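You operate a simulated robot arm through the tools that you are given. There is no shell and no other tool. Be economical: measure what you need, move in short steps, check, and stop when the job is done.

Carry out the task below with a simulated robot arm. There is one attempt and no reset: what you move stays moved.

JOB
Put the emptier measuring beaker from the packing bench top on top of the bib carton on the packing bench top.

The check looks at the end state, three seconds after you hand in, the way a careful person would. Anything else that was tipped, shoved, dropped, spilled or broken makes it a failure.

ROBOT AND FRAMES
A 6-joint arm with a two-finger parallel gripper, fixed in place. Base frame: the origin is at the foot of the arm, x ahead of it, y to its left, z up. Lengths are in m, angles in degrees, forces in N, time in s.
With the tool pointing down near the work surface it reaches from about 0.24 to 0.64 m from the base axis. Its first joint turns from -66.0 to 66.0 degrees. Payload 2.7 kg.
Tool frame: the origin (TCP) lies between the finger pads and is the grasp point; the fingertips stand 0.023 m ahead of it; z points along the fingers, y is the line along which they close. The gripper opens to 0.094 m. The fingers are 0.038 m wide and 0.01 m thick; the gripper's body (0.054 by 0.096 m) begins 0.039 m behind the TCP.
Orientation is told as [roll, pitch, yaw] about the base's x, y, z axes, in that order, counted from this pose: with the fingers straight down and closing along the base's y, the tool's x points along the base's -x, its y along +y and its z along -z.

CONTROLS
- The arm moves only by the tool arm_command. Its argument "commands" is a list of rows, each an object of numbers (a shift or turn left out is 0, a gripper value left out holds the last): "x", "y", "z": the shift along the tool's x, y, z in m; "ax", "ay", "az": the turn, a rotation vector about the tool's x, y, z in degrees; "jaw": the gripper command, from -1 (shut) to 1 (fully open), values between in proportion. In form: [{"x": .., "y": .., "z": .., "ax": .., "ay": .., "az": .., "jaw": ..}, ...]. A call has 1 to 12 rows; each row shifts and turns the commanded pose from where the row before left it, along the tool's axes as they then stand. Rows are played at 5 a second. More than 0.05 m and 8.6 degrees between two rows, or a gripper value outside its range, and nothing of the call is played. Where a pose cannot be reached the arm comes as near as it can. A force on the tool above 40 N (or 10 N above the force at the start of the call, whichever is more), or a blocked arm, ends the call early, and 0.2 s more pass. The fingers move at their own pace (about 0.045 m/s each) and stop on an object; they squeeze with about 28 N. The grip force told is the motor's: it shows also when the fingers shut on nothing. Time passes only in rows, and 0.2 s behind the last, so rows that do not move let the fingers close. It gives the time, the measured TCP pose, the force on the tool (base axes), the opening and the grip force at its end, in the units of the frame above (readings bear some noise), and new pictures: "views" is both (left out), scene, wrist or none.
- Cameras (640 x 400 px; columns grow to the right, rows downward): "scene" is fixed at [0.0708, -0.4471, 1.3777]; the picture's right is [0.62, -0.79, 0.00], its down [-0.63, -0.49, -0.61] and it looks along [0.48, 0.37, -0.79] (base axes); focal length 360 px, centre (320, 200). "wrist" rides on the gripper at [-0.039, 0, -0.044] in the tool frame; the picture's right is [0.00, -1.00, 0.00], its down [0.97, 0.00, -0.24] and it looks along [0.24, 0.00, 0.97] (tool axes); focal length 218 px, centre (320, 200).
- probe_pixels(camera, pixels): for up to 12 pixels [column, row] of the newest picture of that camera ("zoom" is the newest enlarged one), the place [x, y, z] in the base frame of the surface seen there, good to about 0.002 m, but the place of the scene camera against the robot may be out by one fixed shift of up to 0.012 m in any direction. No time passes.
- enlarge(camera, box): a new picture of the part [left, top, right, bottom] of that camera's present view, enlarged. No time passes.
- close_job(): hands the job in; it is judged then, once.

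Work in short steps. Measure before you move; look again where a grasp or a placing could have gone wrong, and mend it. You have 60 turns and 120 pictures in all, those below and enlarged ones among them. Open the gripper and draw the arm clear of the work before you hand the job in, unless the task says otherwise; then end with one line.

The tools are called after "Call:" as a command line: name --argument value ..., lists and objects as JSON in quotes. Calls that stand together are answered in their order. arm_command: Moves the arm, as the interface text tells. Its arguments: {"type":"object","properties":{"commands":{"type":"array","items":{"type":"object","properties":{"x":{"type":"number"},"y":{"type":"number"},"z":{"type":"number"},"ax":{"type":"number"},"ay":{"type":"number"},"az":{"type":"number"},"jaw":{"type":"number"}}}},"views":{"type":"string","enum":["both","scene","wrist","none"]}},"required":["commands"]} The other tools are called the same way: probe_pixels (camera, pixels) gives the place of the surface under pixels of a picture; enlarge (camera, box) takes an enlarged picture of a part of a camera's view; close_job () hands the job in.

At the start:

```text
t: 0.0
position: [0.2412, -0.3024, 1.1032]
ee_rot: [-0.1, 0.0, 0.0]
wrist_force: [-0.5, 0.3, 0.4]
finger_gap: 0.0938
grip_force: 0.1
```

scene: 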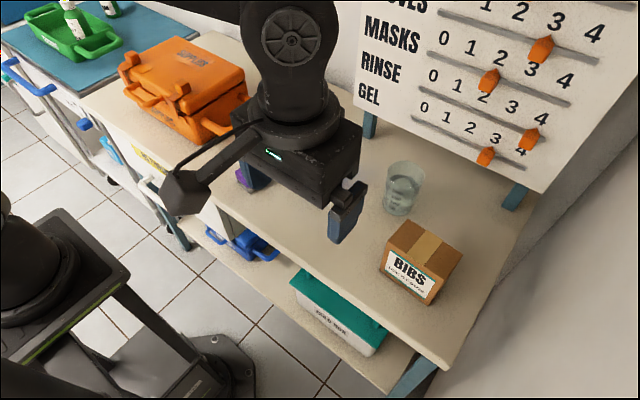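
wrist: 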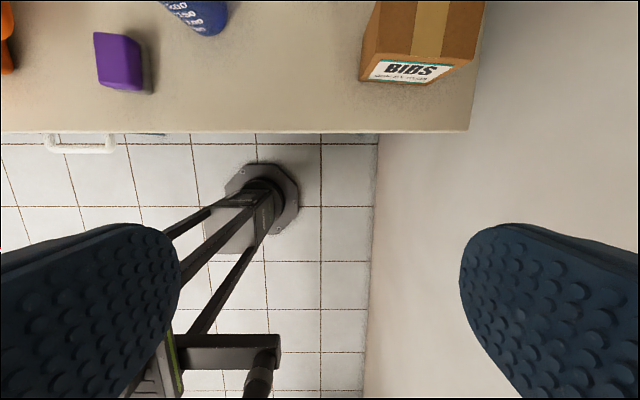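

The scene shows one clear beaker at (403,188) and the bib carton at (420,262). The wrist view shows a blue vessel at (200,15), and the arm hides part of the bench. I'll enlarge and probe these areas.

Call:
enlarge --camera "scene" --box '[340, 130, 500, 330]'

Call:
probe_pixels --camera "scene" --pixels '[[403, 168], [400, 212], [390, 225], [462, 255], [433, 285], [380, 258], [408, 222], [432, 245], [440, 330], [350, 245], [430, 200]]'

Call:
probe_pixels --camera "wrist" --pixels '[[200, 15], [185, 2], [222, 5], [120, 55], [375, 50], [460, 50], [430, 20], [410, 72], [300, 60], [470, 128]]'

```text
2.00 times, centred on (420, 230) of scene
```

zoom: 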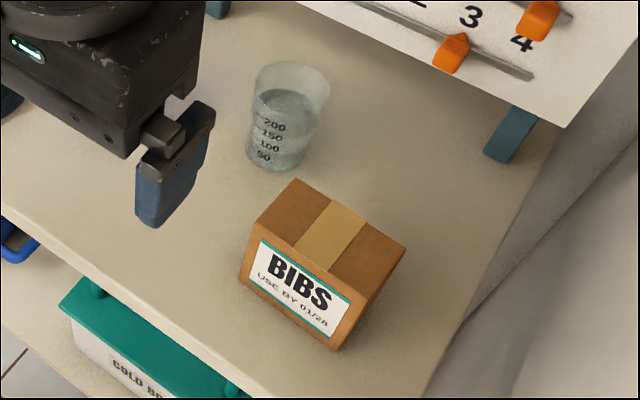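

```text
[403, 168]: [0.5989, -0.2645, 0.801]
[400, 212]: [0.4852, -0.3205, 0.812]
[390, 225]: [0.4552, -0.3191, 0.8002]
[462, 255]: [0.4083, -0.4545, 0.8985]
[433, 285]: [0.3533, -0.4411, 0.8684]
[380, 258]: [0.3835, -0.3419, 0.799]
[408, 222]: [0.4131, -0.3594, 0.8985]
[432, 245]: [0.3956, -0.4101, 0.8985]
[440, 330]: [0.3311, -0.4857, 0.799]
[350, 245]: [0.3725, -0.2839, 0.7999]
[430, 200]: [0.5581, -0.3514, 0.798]
```

```text
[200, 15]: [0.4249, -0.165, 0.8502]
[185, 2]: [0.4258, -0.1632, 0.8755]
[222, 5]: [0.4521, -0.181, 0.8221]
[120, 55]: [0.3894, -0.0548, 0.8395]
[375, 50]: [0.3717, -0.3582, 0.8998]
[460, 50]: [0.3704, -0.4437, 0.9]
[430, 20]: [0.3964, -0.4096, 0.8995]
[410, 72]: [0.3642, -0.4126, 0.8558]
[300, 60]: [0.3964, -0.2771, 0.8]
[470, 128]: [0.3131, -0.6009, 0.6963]
```

The scene camera can't see past the arm. I'll shift the tool left and a little forward at this height, to see the rest of the bench in the wrist view and clear the scene view.

Call:
arm_command --commands '[{"y": 0.04}, {"y": 0.04}, {"y": 0.04}, {"y": 0.04, "x": -0.02}, {"y": 0.04, "x": -0.02}, {"y": 0.02, "x": -0.02}]'

```text
t: 1.4
position: [0.3049, -0.0803, 1.1016]
ee_rot: [0.1, -0.1, -0.1]
wrist_force: [-0.4, -0.7, 0.2]
finger_gap: 0.0942
grip_force: 0.1
```

scene: 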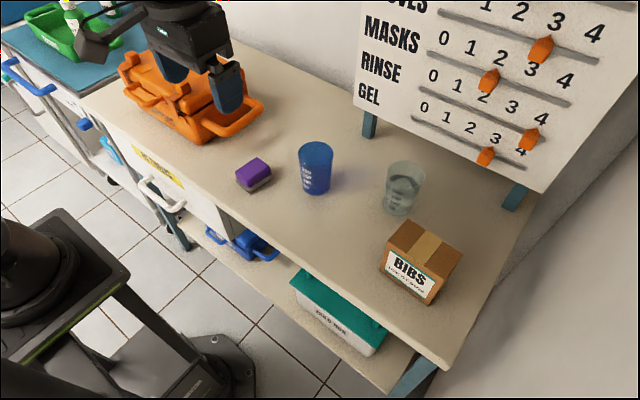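
wrist: 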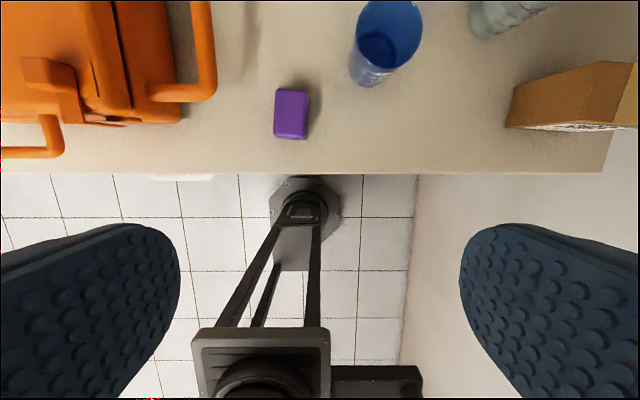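

Two beakers: blue at (316,167) and clear at (403,188). I'll enlarge both to compare their fill levels.

Call:
enlarge --camera "scene" --box '[280, 130, 360, 205]'

Call:
enlarge --camera "scene" --box '[365, 145, 445, 225]'

Call:
enlarge --camera "wrist" --box '[320, 0, 560, 120]'

```text
5.33 times, centred on (320, 168) of scene
```

zoom: 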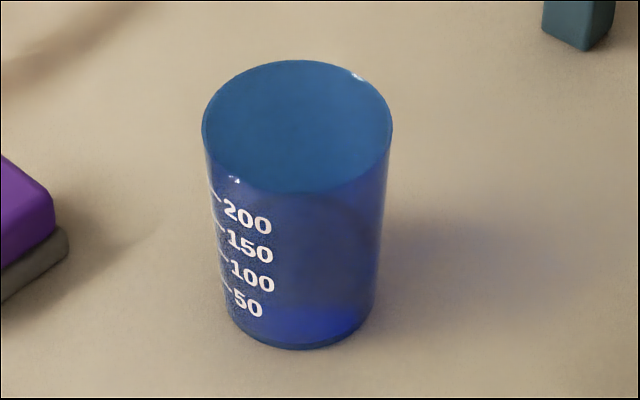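

```text
5.00 times, centred on (405, 185) of scene
```

zoom: 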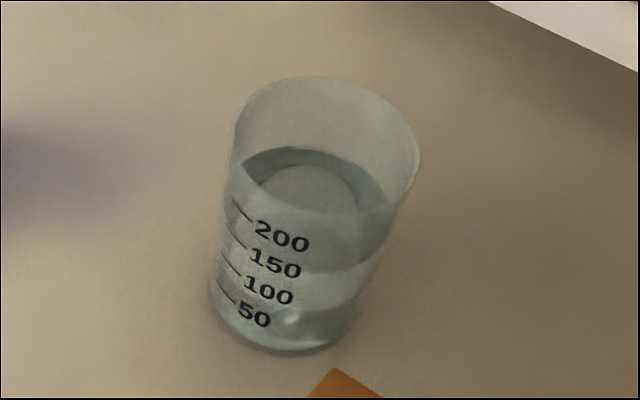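

```text
2.67 times, centred on (440, 60) of wrist
```

zoom: 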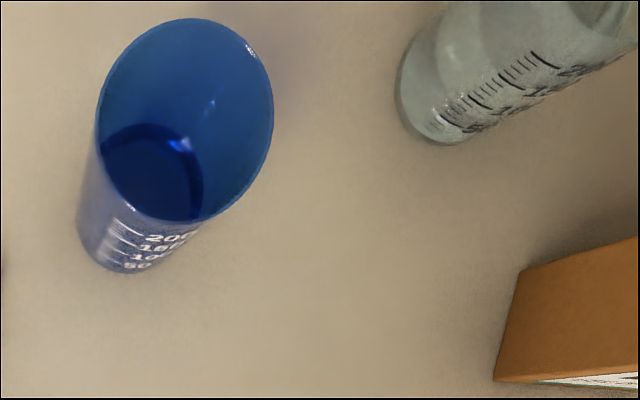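

The blue beaker looks low, with a dark pool at its bottom around the 50 mark, and the clear one stands around 150–200. I'll move above and between them to look straight in and confirm.

Call:
arm_command --commands '[{"y": -0.03, "x": -0.03}, {"y": -0.03, "x": -0.03}, {"y": -0.03, "x": -0.03}, {"y": -0.03, "x": -0.03}, {}]'

```text
t: 2.6
position: [0.4226, -0.206, 1.1003]
ee_rot: [0.0, -0.1, 0.0]
wrist_force: [0.7, 0.0, 0.9]
finger_gap: 0.094
grip_force: 0.1
```

scene: 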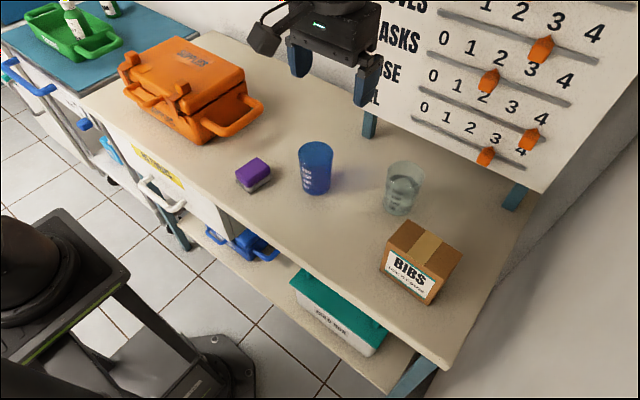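
wrist: 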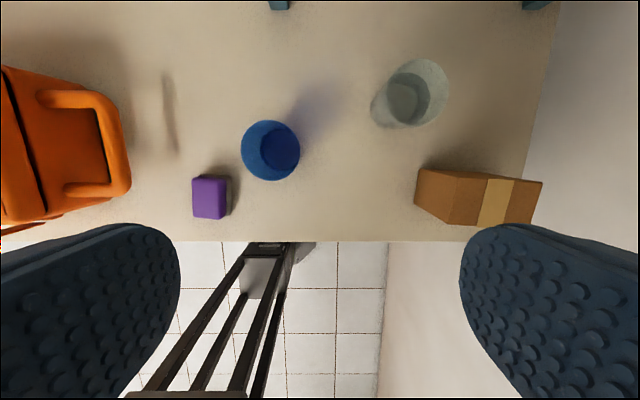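

Call:
enlarge --camera "wrist" --box '[220, 40, 460, 190]'

Call:
probe_pixels --camera "wrist" --pixels '[[280, 152], [250, 140], [270, 121], [271, 180], [242, 150], [299, 150], [403, 100], [395, 118], [420, 60], [447, 90], [430, 100], [378, 110]]'

Call:
probe_pixels --camera "scene" --pixels '[[316, 143], [300, 155], [333, 154], [316, 166], [316, 190], [302, 165], [330, 166], [404, 160], [386, 175], [424, 178], [405, 200], [405, 180]]'

```text
2.67 times, centred on (340, 115) of wrist
```

zoom: 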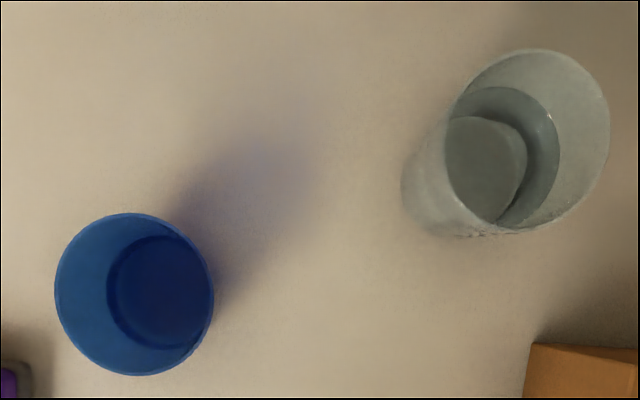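

```text
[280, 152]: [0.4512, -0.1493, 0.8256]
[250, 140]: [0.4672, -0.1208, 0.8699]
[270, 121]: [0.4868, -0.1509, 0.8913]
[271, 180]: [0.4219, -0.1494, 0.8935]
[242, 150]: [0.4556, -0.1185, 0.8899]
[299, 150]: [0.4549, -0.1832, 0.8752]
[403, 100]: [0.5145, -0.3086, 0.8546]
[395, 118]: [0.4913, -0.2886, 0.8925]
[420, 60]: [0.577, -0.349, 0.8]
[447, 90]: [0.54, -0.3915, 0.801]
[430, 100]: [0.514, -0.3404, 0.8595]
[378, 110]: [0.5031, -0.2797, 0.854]
```

```text
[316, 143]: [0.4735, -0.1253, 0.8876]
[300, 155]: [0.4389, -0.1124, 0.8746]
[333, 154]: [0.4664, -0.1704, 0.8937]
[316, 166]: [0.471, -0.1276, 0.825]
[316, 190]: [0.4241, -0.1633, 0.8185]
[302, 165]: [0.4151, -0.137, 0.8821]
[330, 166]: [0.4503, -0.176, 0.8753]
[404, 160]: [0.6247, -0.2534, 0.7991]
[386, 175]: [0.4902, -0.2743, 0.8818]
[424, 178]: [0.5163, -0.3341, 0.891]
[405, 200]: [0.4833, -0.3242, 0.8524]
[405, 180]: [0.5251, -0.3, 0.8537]
```

Liquid surface is at z≈0.826 in the blue beaker and 0.855 in the clear one, so blue is emptier. Its rim centre is at about (0.454, -0.151) with z 0.893. Now I'll measure the carton top in the wrist view around (480,195).

Call:
enlarge --camera "wrist" --box '[400, 150, 560, 250]'

Call:
probe_pixels --camera "scene" --pixels '[[409, 221], [459, 254], [388, 250], [438, 281], [284, 147], [425, 250]]'

Call:
probe_pixels --camera "wrist" --pixels '[[460, 174], [540, 183], [455, 222], [530, 222], [497, 200], [440, 200], [470, 200], [535, 200]]'

```text
4.00 times, centred on (480, 200) of wrist
```

zoom: 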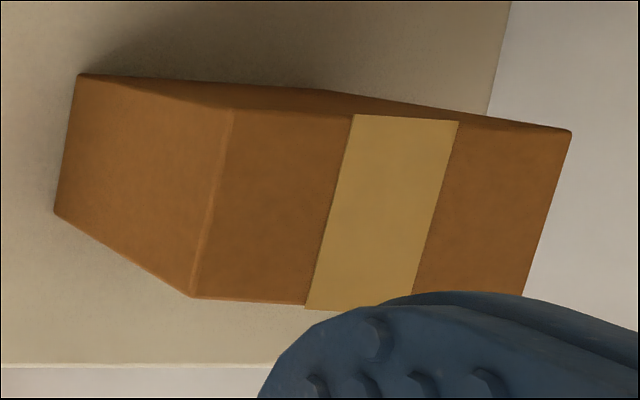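

```text
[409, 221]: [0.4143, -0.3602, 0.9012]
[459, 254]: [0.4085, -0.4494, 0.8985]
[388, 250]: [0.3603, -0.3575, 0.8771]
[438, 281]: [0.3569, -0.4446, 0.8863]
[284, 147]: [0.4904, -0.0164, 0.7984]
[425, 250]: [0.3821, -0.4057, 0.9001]
```

```text
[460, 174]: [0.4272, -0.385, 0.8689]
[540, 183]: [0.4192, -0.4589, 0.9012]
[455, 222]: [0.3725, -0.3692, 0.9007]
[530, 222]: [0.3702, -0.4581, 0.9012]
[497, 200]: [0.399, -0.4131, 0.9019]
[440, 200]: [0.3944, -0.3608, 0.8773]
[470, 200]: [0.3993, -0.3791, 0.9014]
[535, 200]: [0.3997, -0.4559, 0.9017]
```

I'll probe the carton top corners in the zoom, plus blue rim edges to refine its centre.

Call:
probe_pixels --camera "zoom" --pixels '[[238, 116], [196, 290], [562, 134], [300, 299], [520, 290], [350, 116], [440, 124]]'

Call:
probe_pixels --camera "wrist" --pixels '[[241, 150], [242, 146], [242, 154], [271, 181], [270, 120], [266, 120], [275, 180], [299, 150], [300, 154], [262, 180]]'

```text
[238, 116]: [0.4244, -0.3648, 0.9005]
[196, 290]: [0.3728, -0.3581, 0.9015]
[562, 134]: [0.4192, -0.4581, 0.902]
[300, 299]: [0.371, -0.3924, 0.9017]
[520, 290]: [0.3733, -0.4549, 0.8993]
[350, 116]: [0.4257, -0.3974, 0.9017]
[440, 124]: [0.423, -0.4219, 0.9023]
```

```text
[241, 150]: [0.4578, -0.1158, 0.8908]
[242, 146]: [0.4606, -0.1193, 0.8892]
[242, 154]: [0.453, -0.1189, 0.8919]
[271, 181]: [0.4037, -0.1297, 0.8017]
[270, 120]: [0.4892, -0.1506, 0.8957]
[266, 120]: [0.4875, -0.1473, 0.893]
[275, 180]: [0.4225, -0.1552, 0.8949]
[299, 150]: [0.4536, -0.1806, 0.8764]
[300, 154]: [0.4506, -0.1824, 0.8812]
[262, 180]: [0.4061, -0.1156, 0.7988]
```

Beaker centre is (0.455, -0.150), and the carton top centre is (0.396, -0.409) at z 0.901. I'll move above the blue beaker and descend to z≈0.93.

Call:
arm_command --commands '[{"x": -0.016, "y": 0.028, "jaw": 1}, {"x": -0.0164, "y": 0.028}, {"z": 0.045}, {"z": 0.045}, {"z": 0.04}, {"z": 0.04}, {}]'

```text
t: 4.2
position: [0.4545, -0.1454, 0.9322]
ee_rot: [0.0, 0.0, 0.0]
wrist_force: [0.5, -0.9, 0.0]
finger_gap: 0.0938
grip_force: 0.1
```

scene: 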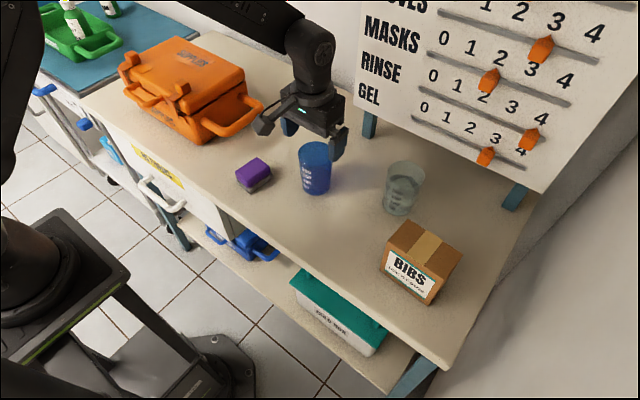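
wrist: 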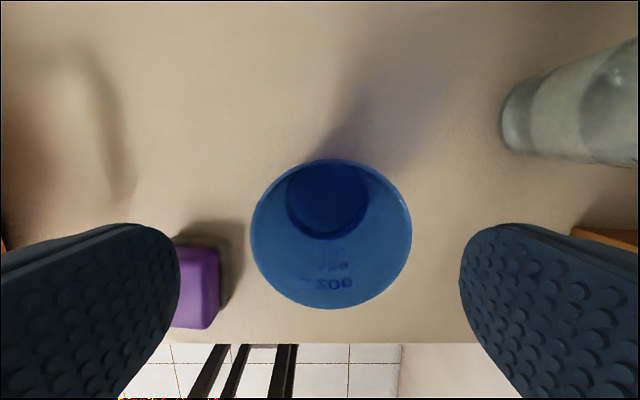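

The rim centre is at column 331, so I need about -0.004 in y. I'll probe the rim once more for x.

Call:
probe_pixels --camera "wrist" --pixels '[[331, 161], [331, 307], [252, 230], [410, 230], [253, 220], [409, 240]]'

```text
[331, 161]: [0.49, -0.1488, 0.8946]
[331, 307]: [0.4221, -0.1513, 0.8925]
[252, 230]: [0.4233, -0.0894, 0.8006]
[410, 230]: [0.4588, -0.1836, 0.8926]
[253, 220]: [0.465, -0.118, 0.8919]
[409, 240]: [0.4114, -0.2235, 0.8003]
```

Centre confirmed at (0.456, -0.150). I'll correct, descend to TCP z≈0.868 (body stays above the rim), and close.

Call:
arm_command --commands '[{"x": -0.0015, "y": -0.0047}, {}, {"z": 0.022}, {"z": 0.022}, {"z": 0.02}, {}]'

```text
t: 5.6
position: [0.455, -0.1546, 0.8705]
ee_rot: [0.0, 0.0, 0.0]
wrist_force: [0.0, 0.2, 0.1]
finger_gap: 0.0941
grip_force: 0.1
```

scene: 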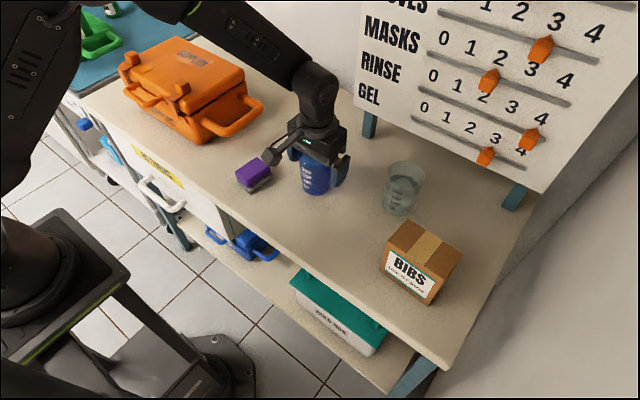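
wrist: 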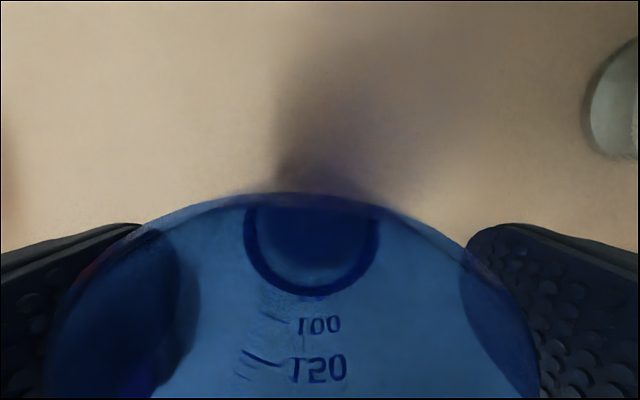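

The beaker now sits slightly left (rim spans columns 45–540), and the TCP is at y -0.1546. I'll shift +0.004 and close gently.

Call:
arm_command --commands '[{"y": 0.004}, {}, {"jaw": 0.6}, {"jaw": 0.45}, {"jaw": 0.3}, {"jaw": 0.1}, {"jaw": -0.2}, {"jaw": -1}, {}, {}]'

```text
t: 7.8
position: [0.4545, -0.1478, 0.8685]
ee_rot: [0.0, 0.0, -0.1]
wrist_force: [0.2, 0.1, 1.0]
finger_gap: 0.0656
grip_force: 28.2
```

scene: 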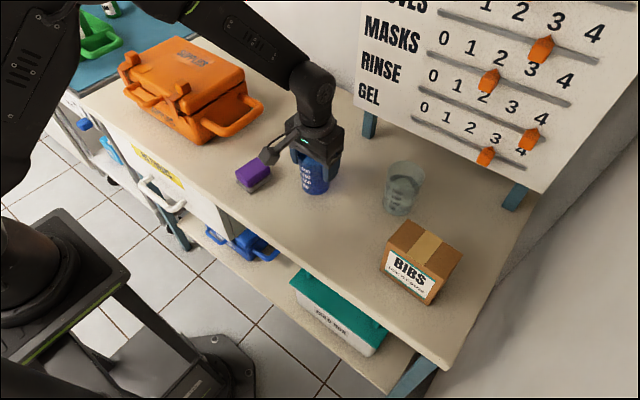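
wrist: 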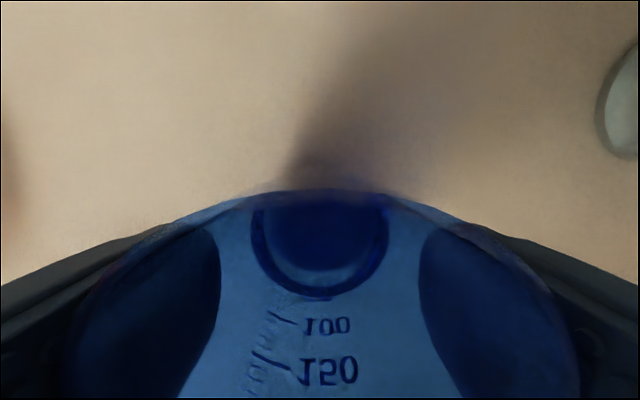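

Gripped at 0.0656 m with 28 N. I'll lift slowly straight up.

Call:
arm_command --commands '[{"z": -0.01}, {"z": -0.02}, {"z": -0.03}, {"z": -0.03}, {"z": -0.03}, {"z": -0.03}, {}]'

```text
t: 9.4
position: [0.4523, -0.1478, 1.0194]
ee_rot: [0.0, 0.0, 0.0]
wrist_force: [0.0, -0.3, -0.8]
finger_gap: 0.0657
grip_force: 28.2
```

scene: 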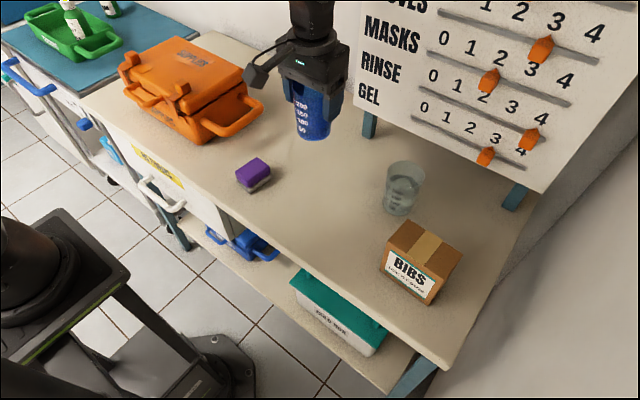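
wrist: 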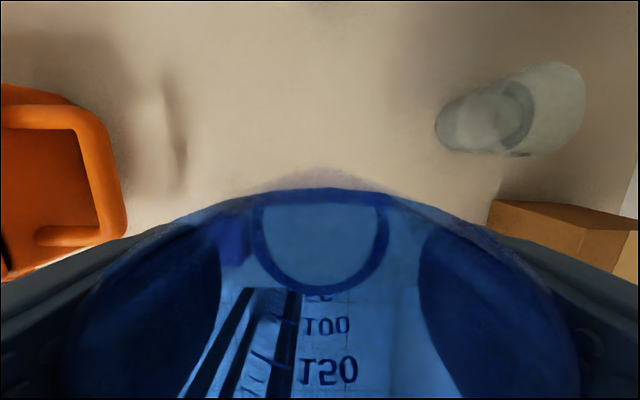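

The beaker is held with its bottom at about 0.95, clear of everything. I'll carry it smoothly to above the carton at (0.396, -0.409).

Call:
arm_command --commands '[{"x": 0.005, "y": -0.012}, {"x": 0.007, "y": -0.024}, {"x": 0.007, "y": -0.03}, {"x": 0.007, "y": -0.03}, {"x": 0.007, "y": -0.03}, {"x": 0.007, "y": -0.03}, {"x": 0.007, "y": -0.03}, {"x": 0.005, "y": -0.03}, {"x": 0.003, "y": -0.024}, {"x": 0.002, "y": -0.015}, {"y": -0.006}, {}]'

```text
t: 12.0
position: [0.3981, -0.4093, 1.0176]
ee_rot: [0.0, -0.1, 0.0]
wrist_force: [-0.3, 1.0, -0.8]
finger_gap: 0.0655
grip_force: 28.0
```

scene: 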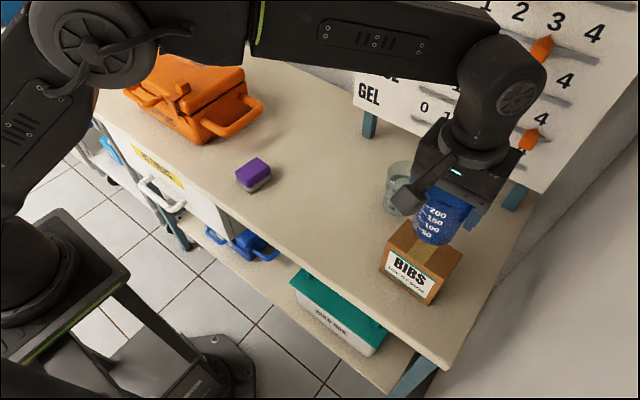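
wrist: 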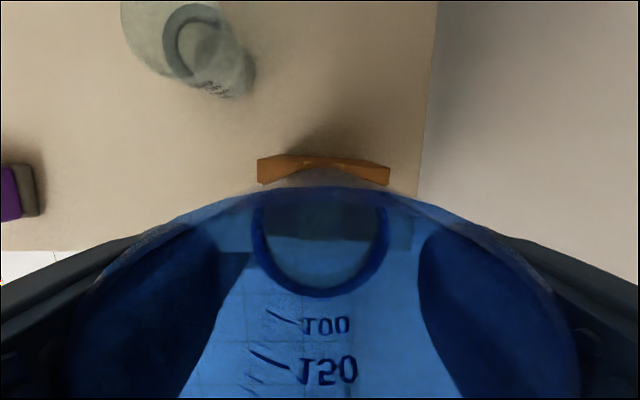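

The beaker is over the carton and centred. I'll descend 0.04, then check.

Call:
arm_command --commands '[{"z": 0.015}, {"z": 0.015}, {"z": 0.008}, {}]'

Call:
enlarge --camera "scene" --box '[360, 160, 520, 320]'

```text
t: 13.0
position: [0.3972, -0.4086, 0.979]
ee_rot: [-0.1, 0.0, 0.0]
wrist_force: [-0.2, 0.4, -0.6]
finger_gap: 0.0654
grip_force: 28.1
```

scene: 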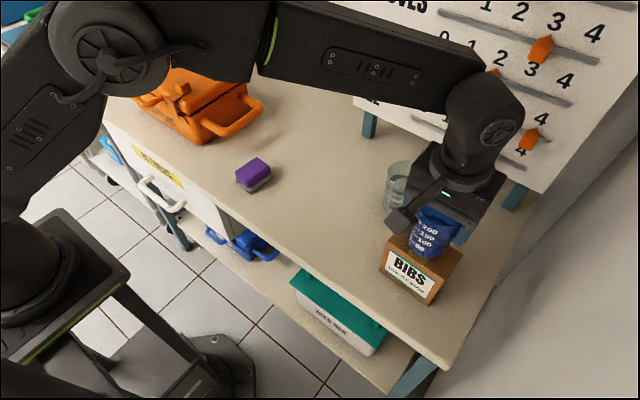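
wrist: 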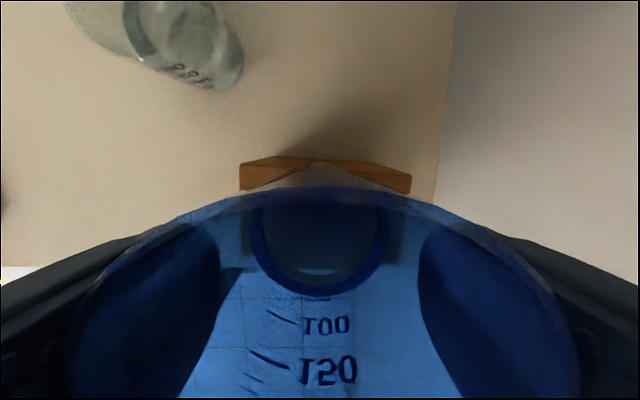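

```text
2.50 times, centred on (440, 240) of scene
```

zoom: 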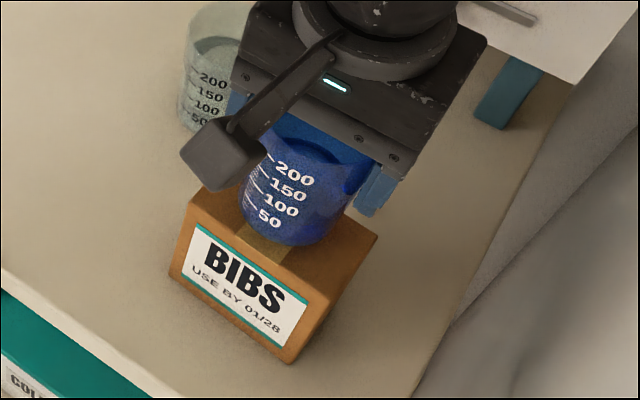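

The beaker is about 9 mm above the carton. I'll check its footprint against the carton's edges in the scene camera's own frame.

Call:
probe_pixels --camera "zoom" --pixels '[[282, 246], [250, 232], [240, 205], [312, 238], [255, 255], [265, 262], [272, 266], [280, 270], [376, 237], [350, 222], [300, 283], [366, 232]]'

```text
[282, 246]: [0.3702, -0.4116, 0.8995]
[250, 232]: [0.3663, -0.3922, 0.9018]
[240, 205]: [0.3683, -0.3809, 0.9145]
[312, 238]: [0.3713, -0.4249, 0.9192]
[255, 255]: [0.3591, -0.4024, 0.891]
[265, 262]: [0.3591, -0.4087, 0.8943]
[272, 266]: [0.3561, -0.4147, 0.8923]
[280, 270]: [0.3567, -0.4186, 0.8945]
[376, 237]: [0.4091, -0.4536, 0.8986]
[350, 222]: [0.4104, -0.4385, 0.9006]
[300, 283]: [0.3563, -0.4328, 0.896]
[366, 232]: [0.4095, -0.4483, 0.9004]
```

Centres match (beaker 0.398, carton 0.397), so I'll lower slowly until contact.

Call:
arm_command --commands '[{"z": 0.003}, {"z": 0.003}, {"z": 0.001}, {"z": 0.001}, {}]'

Call:
enlarge --camera "scene" --box '[360, 160, 520, 320]'

```text
t: 14.2
position: [0.3988, -0.4091, 0.9721]
ee_rot: [-0.1, 0.0, 0.0]
wrist_force: [-0.2, 0.2, -0.4]
finger_gap: 0.0655
grip_force: 27.8
```

scene: 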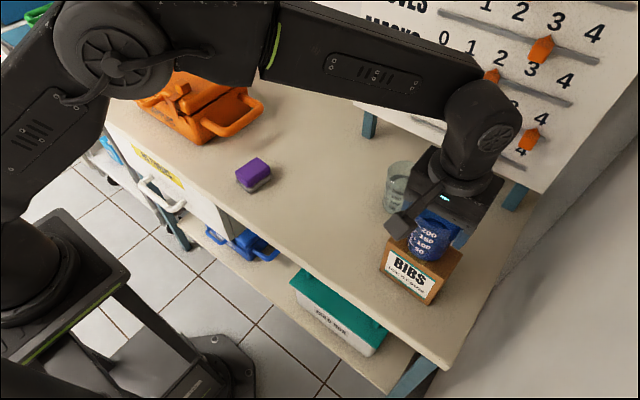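
wrist: 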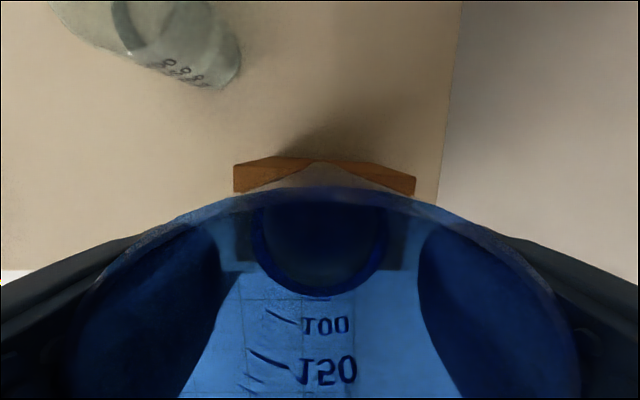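

```text
2.50 times, centred on (440, 240) of scene
```

zoom: 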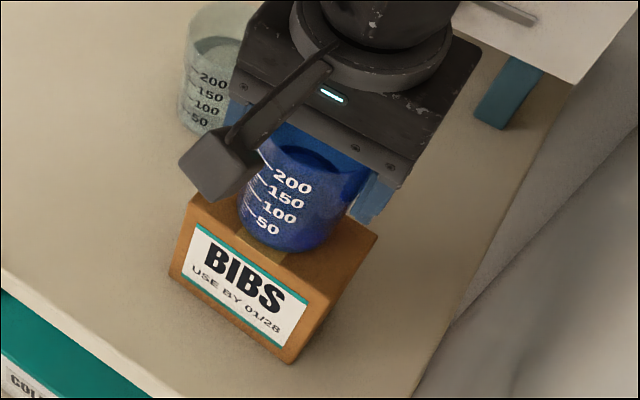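

No contact yet (force unchanged). I'll continue in 1 mm steps.

Call:
arm_command --commands '[{"z": 0.001}, {"z": 0.001}, {}]' --views "none"

```text
t: 15.0
position: [0.3982, -0.4083, 0.9702]
ee_rot: [0.0, 0.0, 0.0]
wrist_force: [0.6, 0.6, 0.3]
finger_gap: 0.0655
grip_force: 27.4
```

Still no clear force change, so I'll go another millimetre at a time.

Call:
arm_command --commands '[{"z": 0.001}, {}]' --views "none"

```text
t: 15.6
position: [0.3972, -0.4089, 0.9695]
ee_rot: [0.0, -0.1, 0.0]
wrist_force: [-0.5, 0.0, -0.3]
finger_gap: 0.0654
grip_force: 27.7
```

Call:
arm_command --commands '[{"z": 0.001}, {}]' --views "none"

```text
t: 16.2
position: [0.3973, -0.4088, 0.9682]
ee_rot: [0.0, 0.0, 0.0]
wrist_force: [-2.1, 1.6, 4.1]
finger_gap: 0.0657
grip_force: 28.2
```

Force rose to about 4 N, which means contact. I'll open gradually without moving.

Call:
arm_command --commands '[{"jaw": 0.42}, {"jaw": 0.5}, {"jaw": 0.6}, {"jaw": 0.8}, {"jaw": 1}, {}, {}]'

Call:
enlarge --camera "scene" --box '[360, 160, 520, 320]'

```text
t: 17.8
position: [0.398, -0.4092, 0.9685]
ee_rot: [0.1, 0.0, 0.0]
wrist_force: [-0.9, -0.2, 0.1]
finger_gap: 0.0941
grip_force: 0.0
```

scene: 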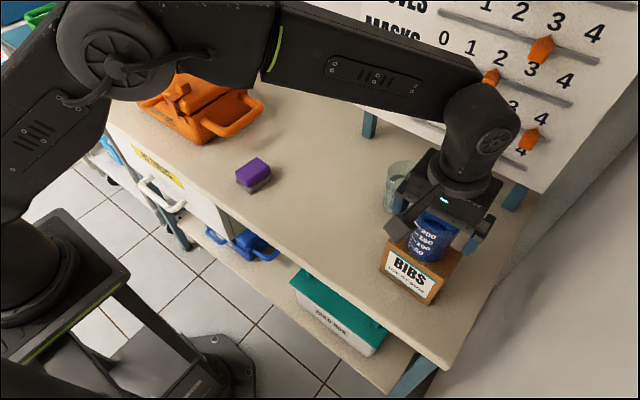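
wrist: 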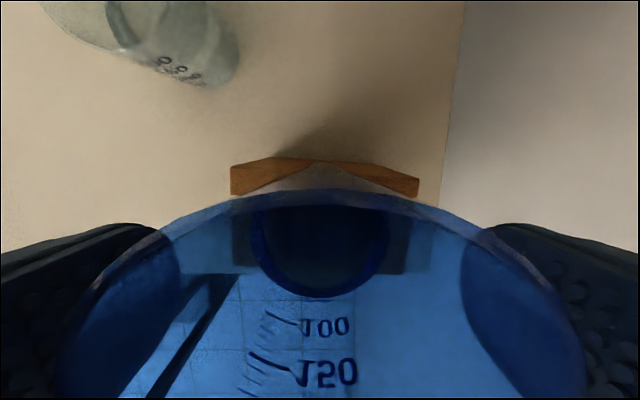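

```text
2.50 times, centred on (440, 240) of scene
```

zoom: 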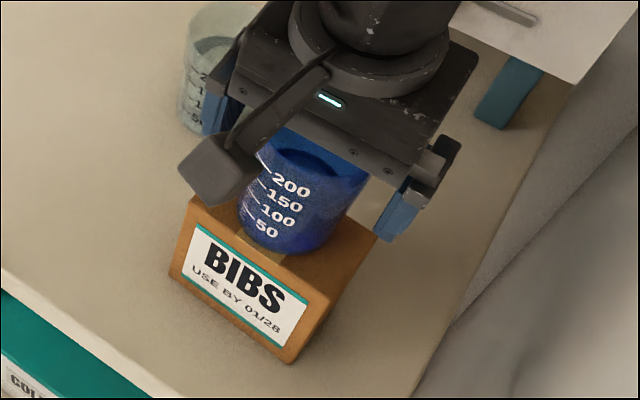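

Released, the beaker stands upright, and the fingers are clear on both sides. I'll draw straight up, then back.

Call:
arm_command --commands '[{"z": -0.01}, {"z": -0.02}, {"z": -0.03}, {"z": -0.04}, {"z": -0.04}, {"z": -0.02, "y": 0.03}, {"y": 0.04}, {"y": 0.04}, {"y": 0.04}, {"y": 0.04}, {}]'

Call:
enlarge --camera "scene" --box '[360, 160, 520, 320]'

```text
t: 20.2
position: [0.3996, -0.2172, 1.1272]
ee_rot: [0.0, 0.0, 0.1]
wrist_force: [0.2, -0.4, 0.6]
finger_gap: 0.0941
grip_force: 0.1
```

scene: 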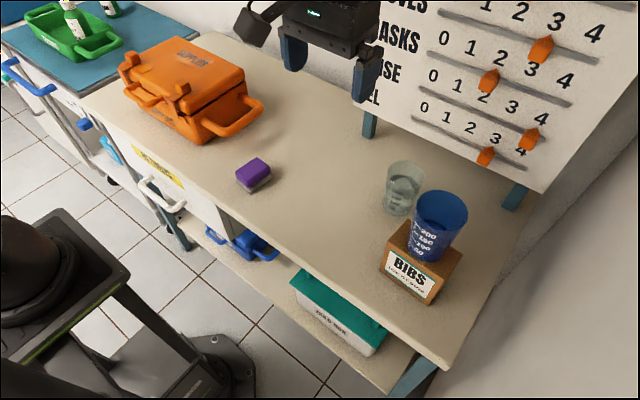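
wrist: 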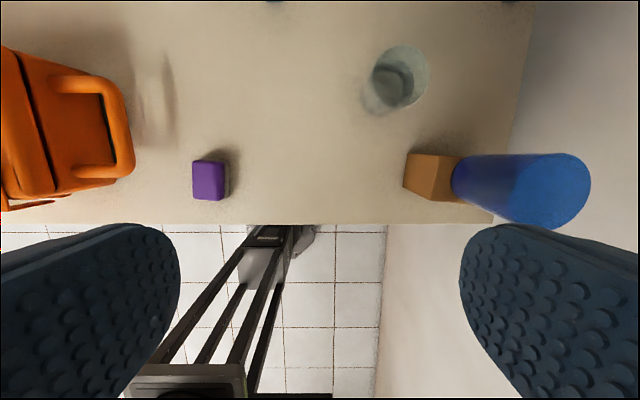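

```text
2.50 times, centred on (440, 240) of scene
```

zoom: 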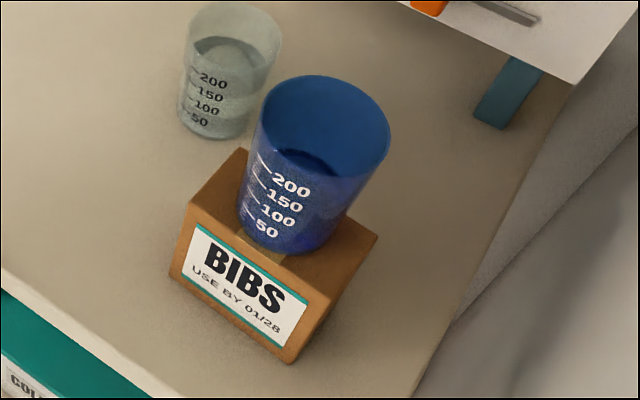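

The blue beaker stands upright on the carton at about (438,225), and everything else is where it was. The gripper is open and clear, so I'm handing in.

Call:
close_job

```text
The job is handed in.
```

The blue beaker, the emptier of the two, now stands upright on top of the bib carton. Nothing else was disturbed, and the job is handed in.
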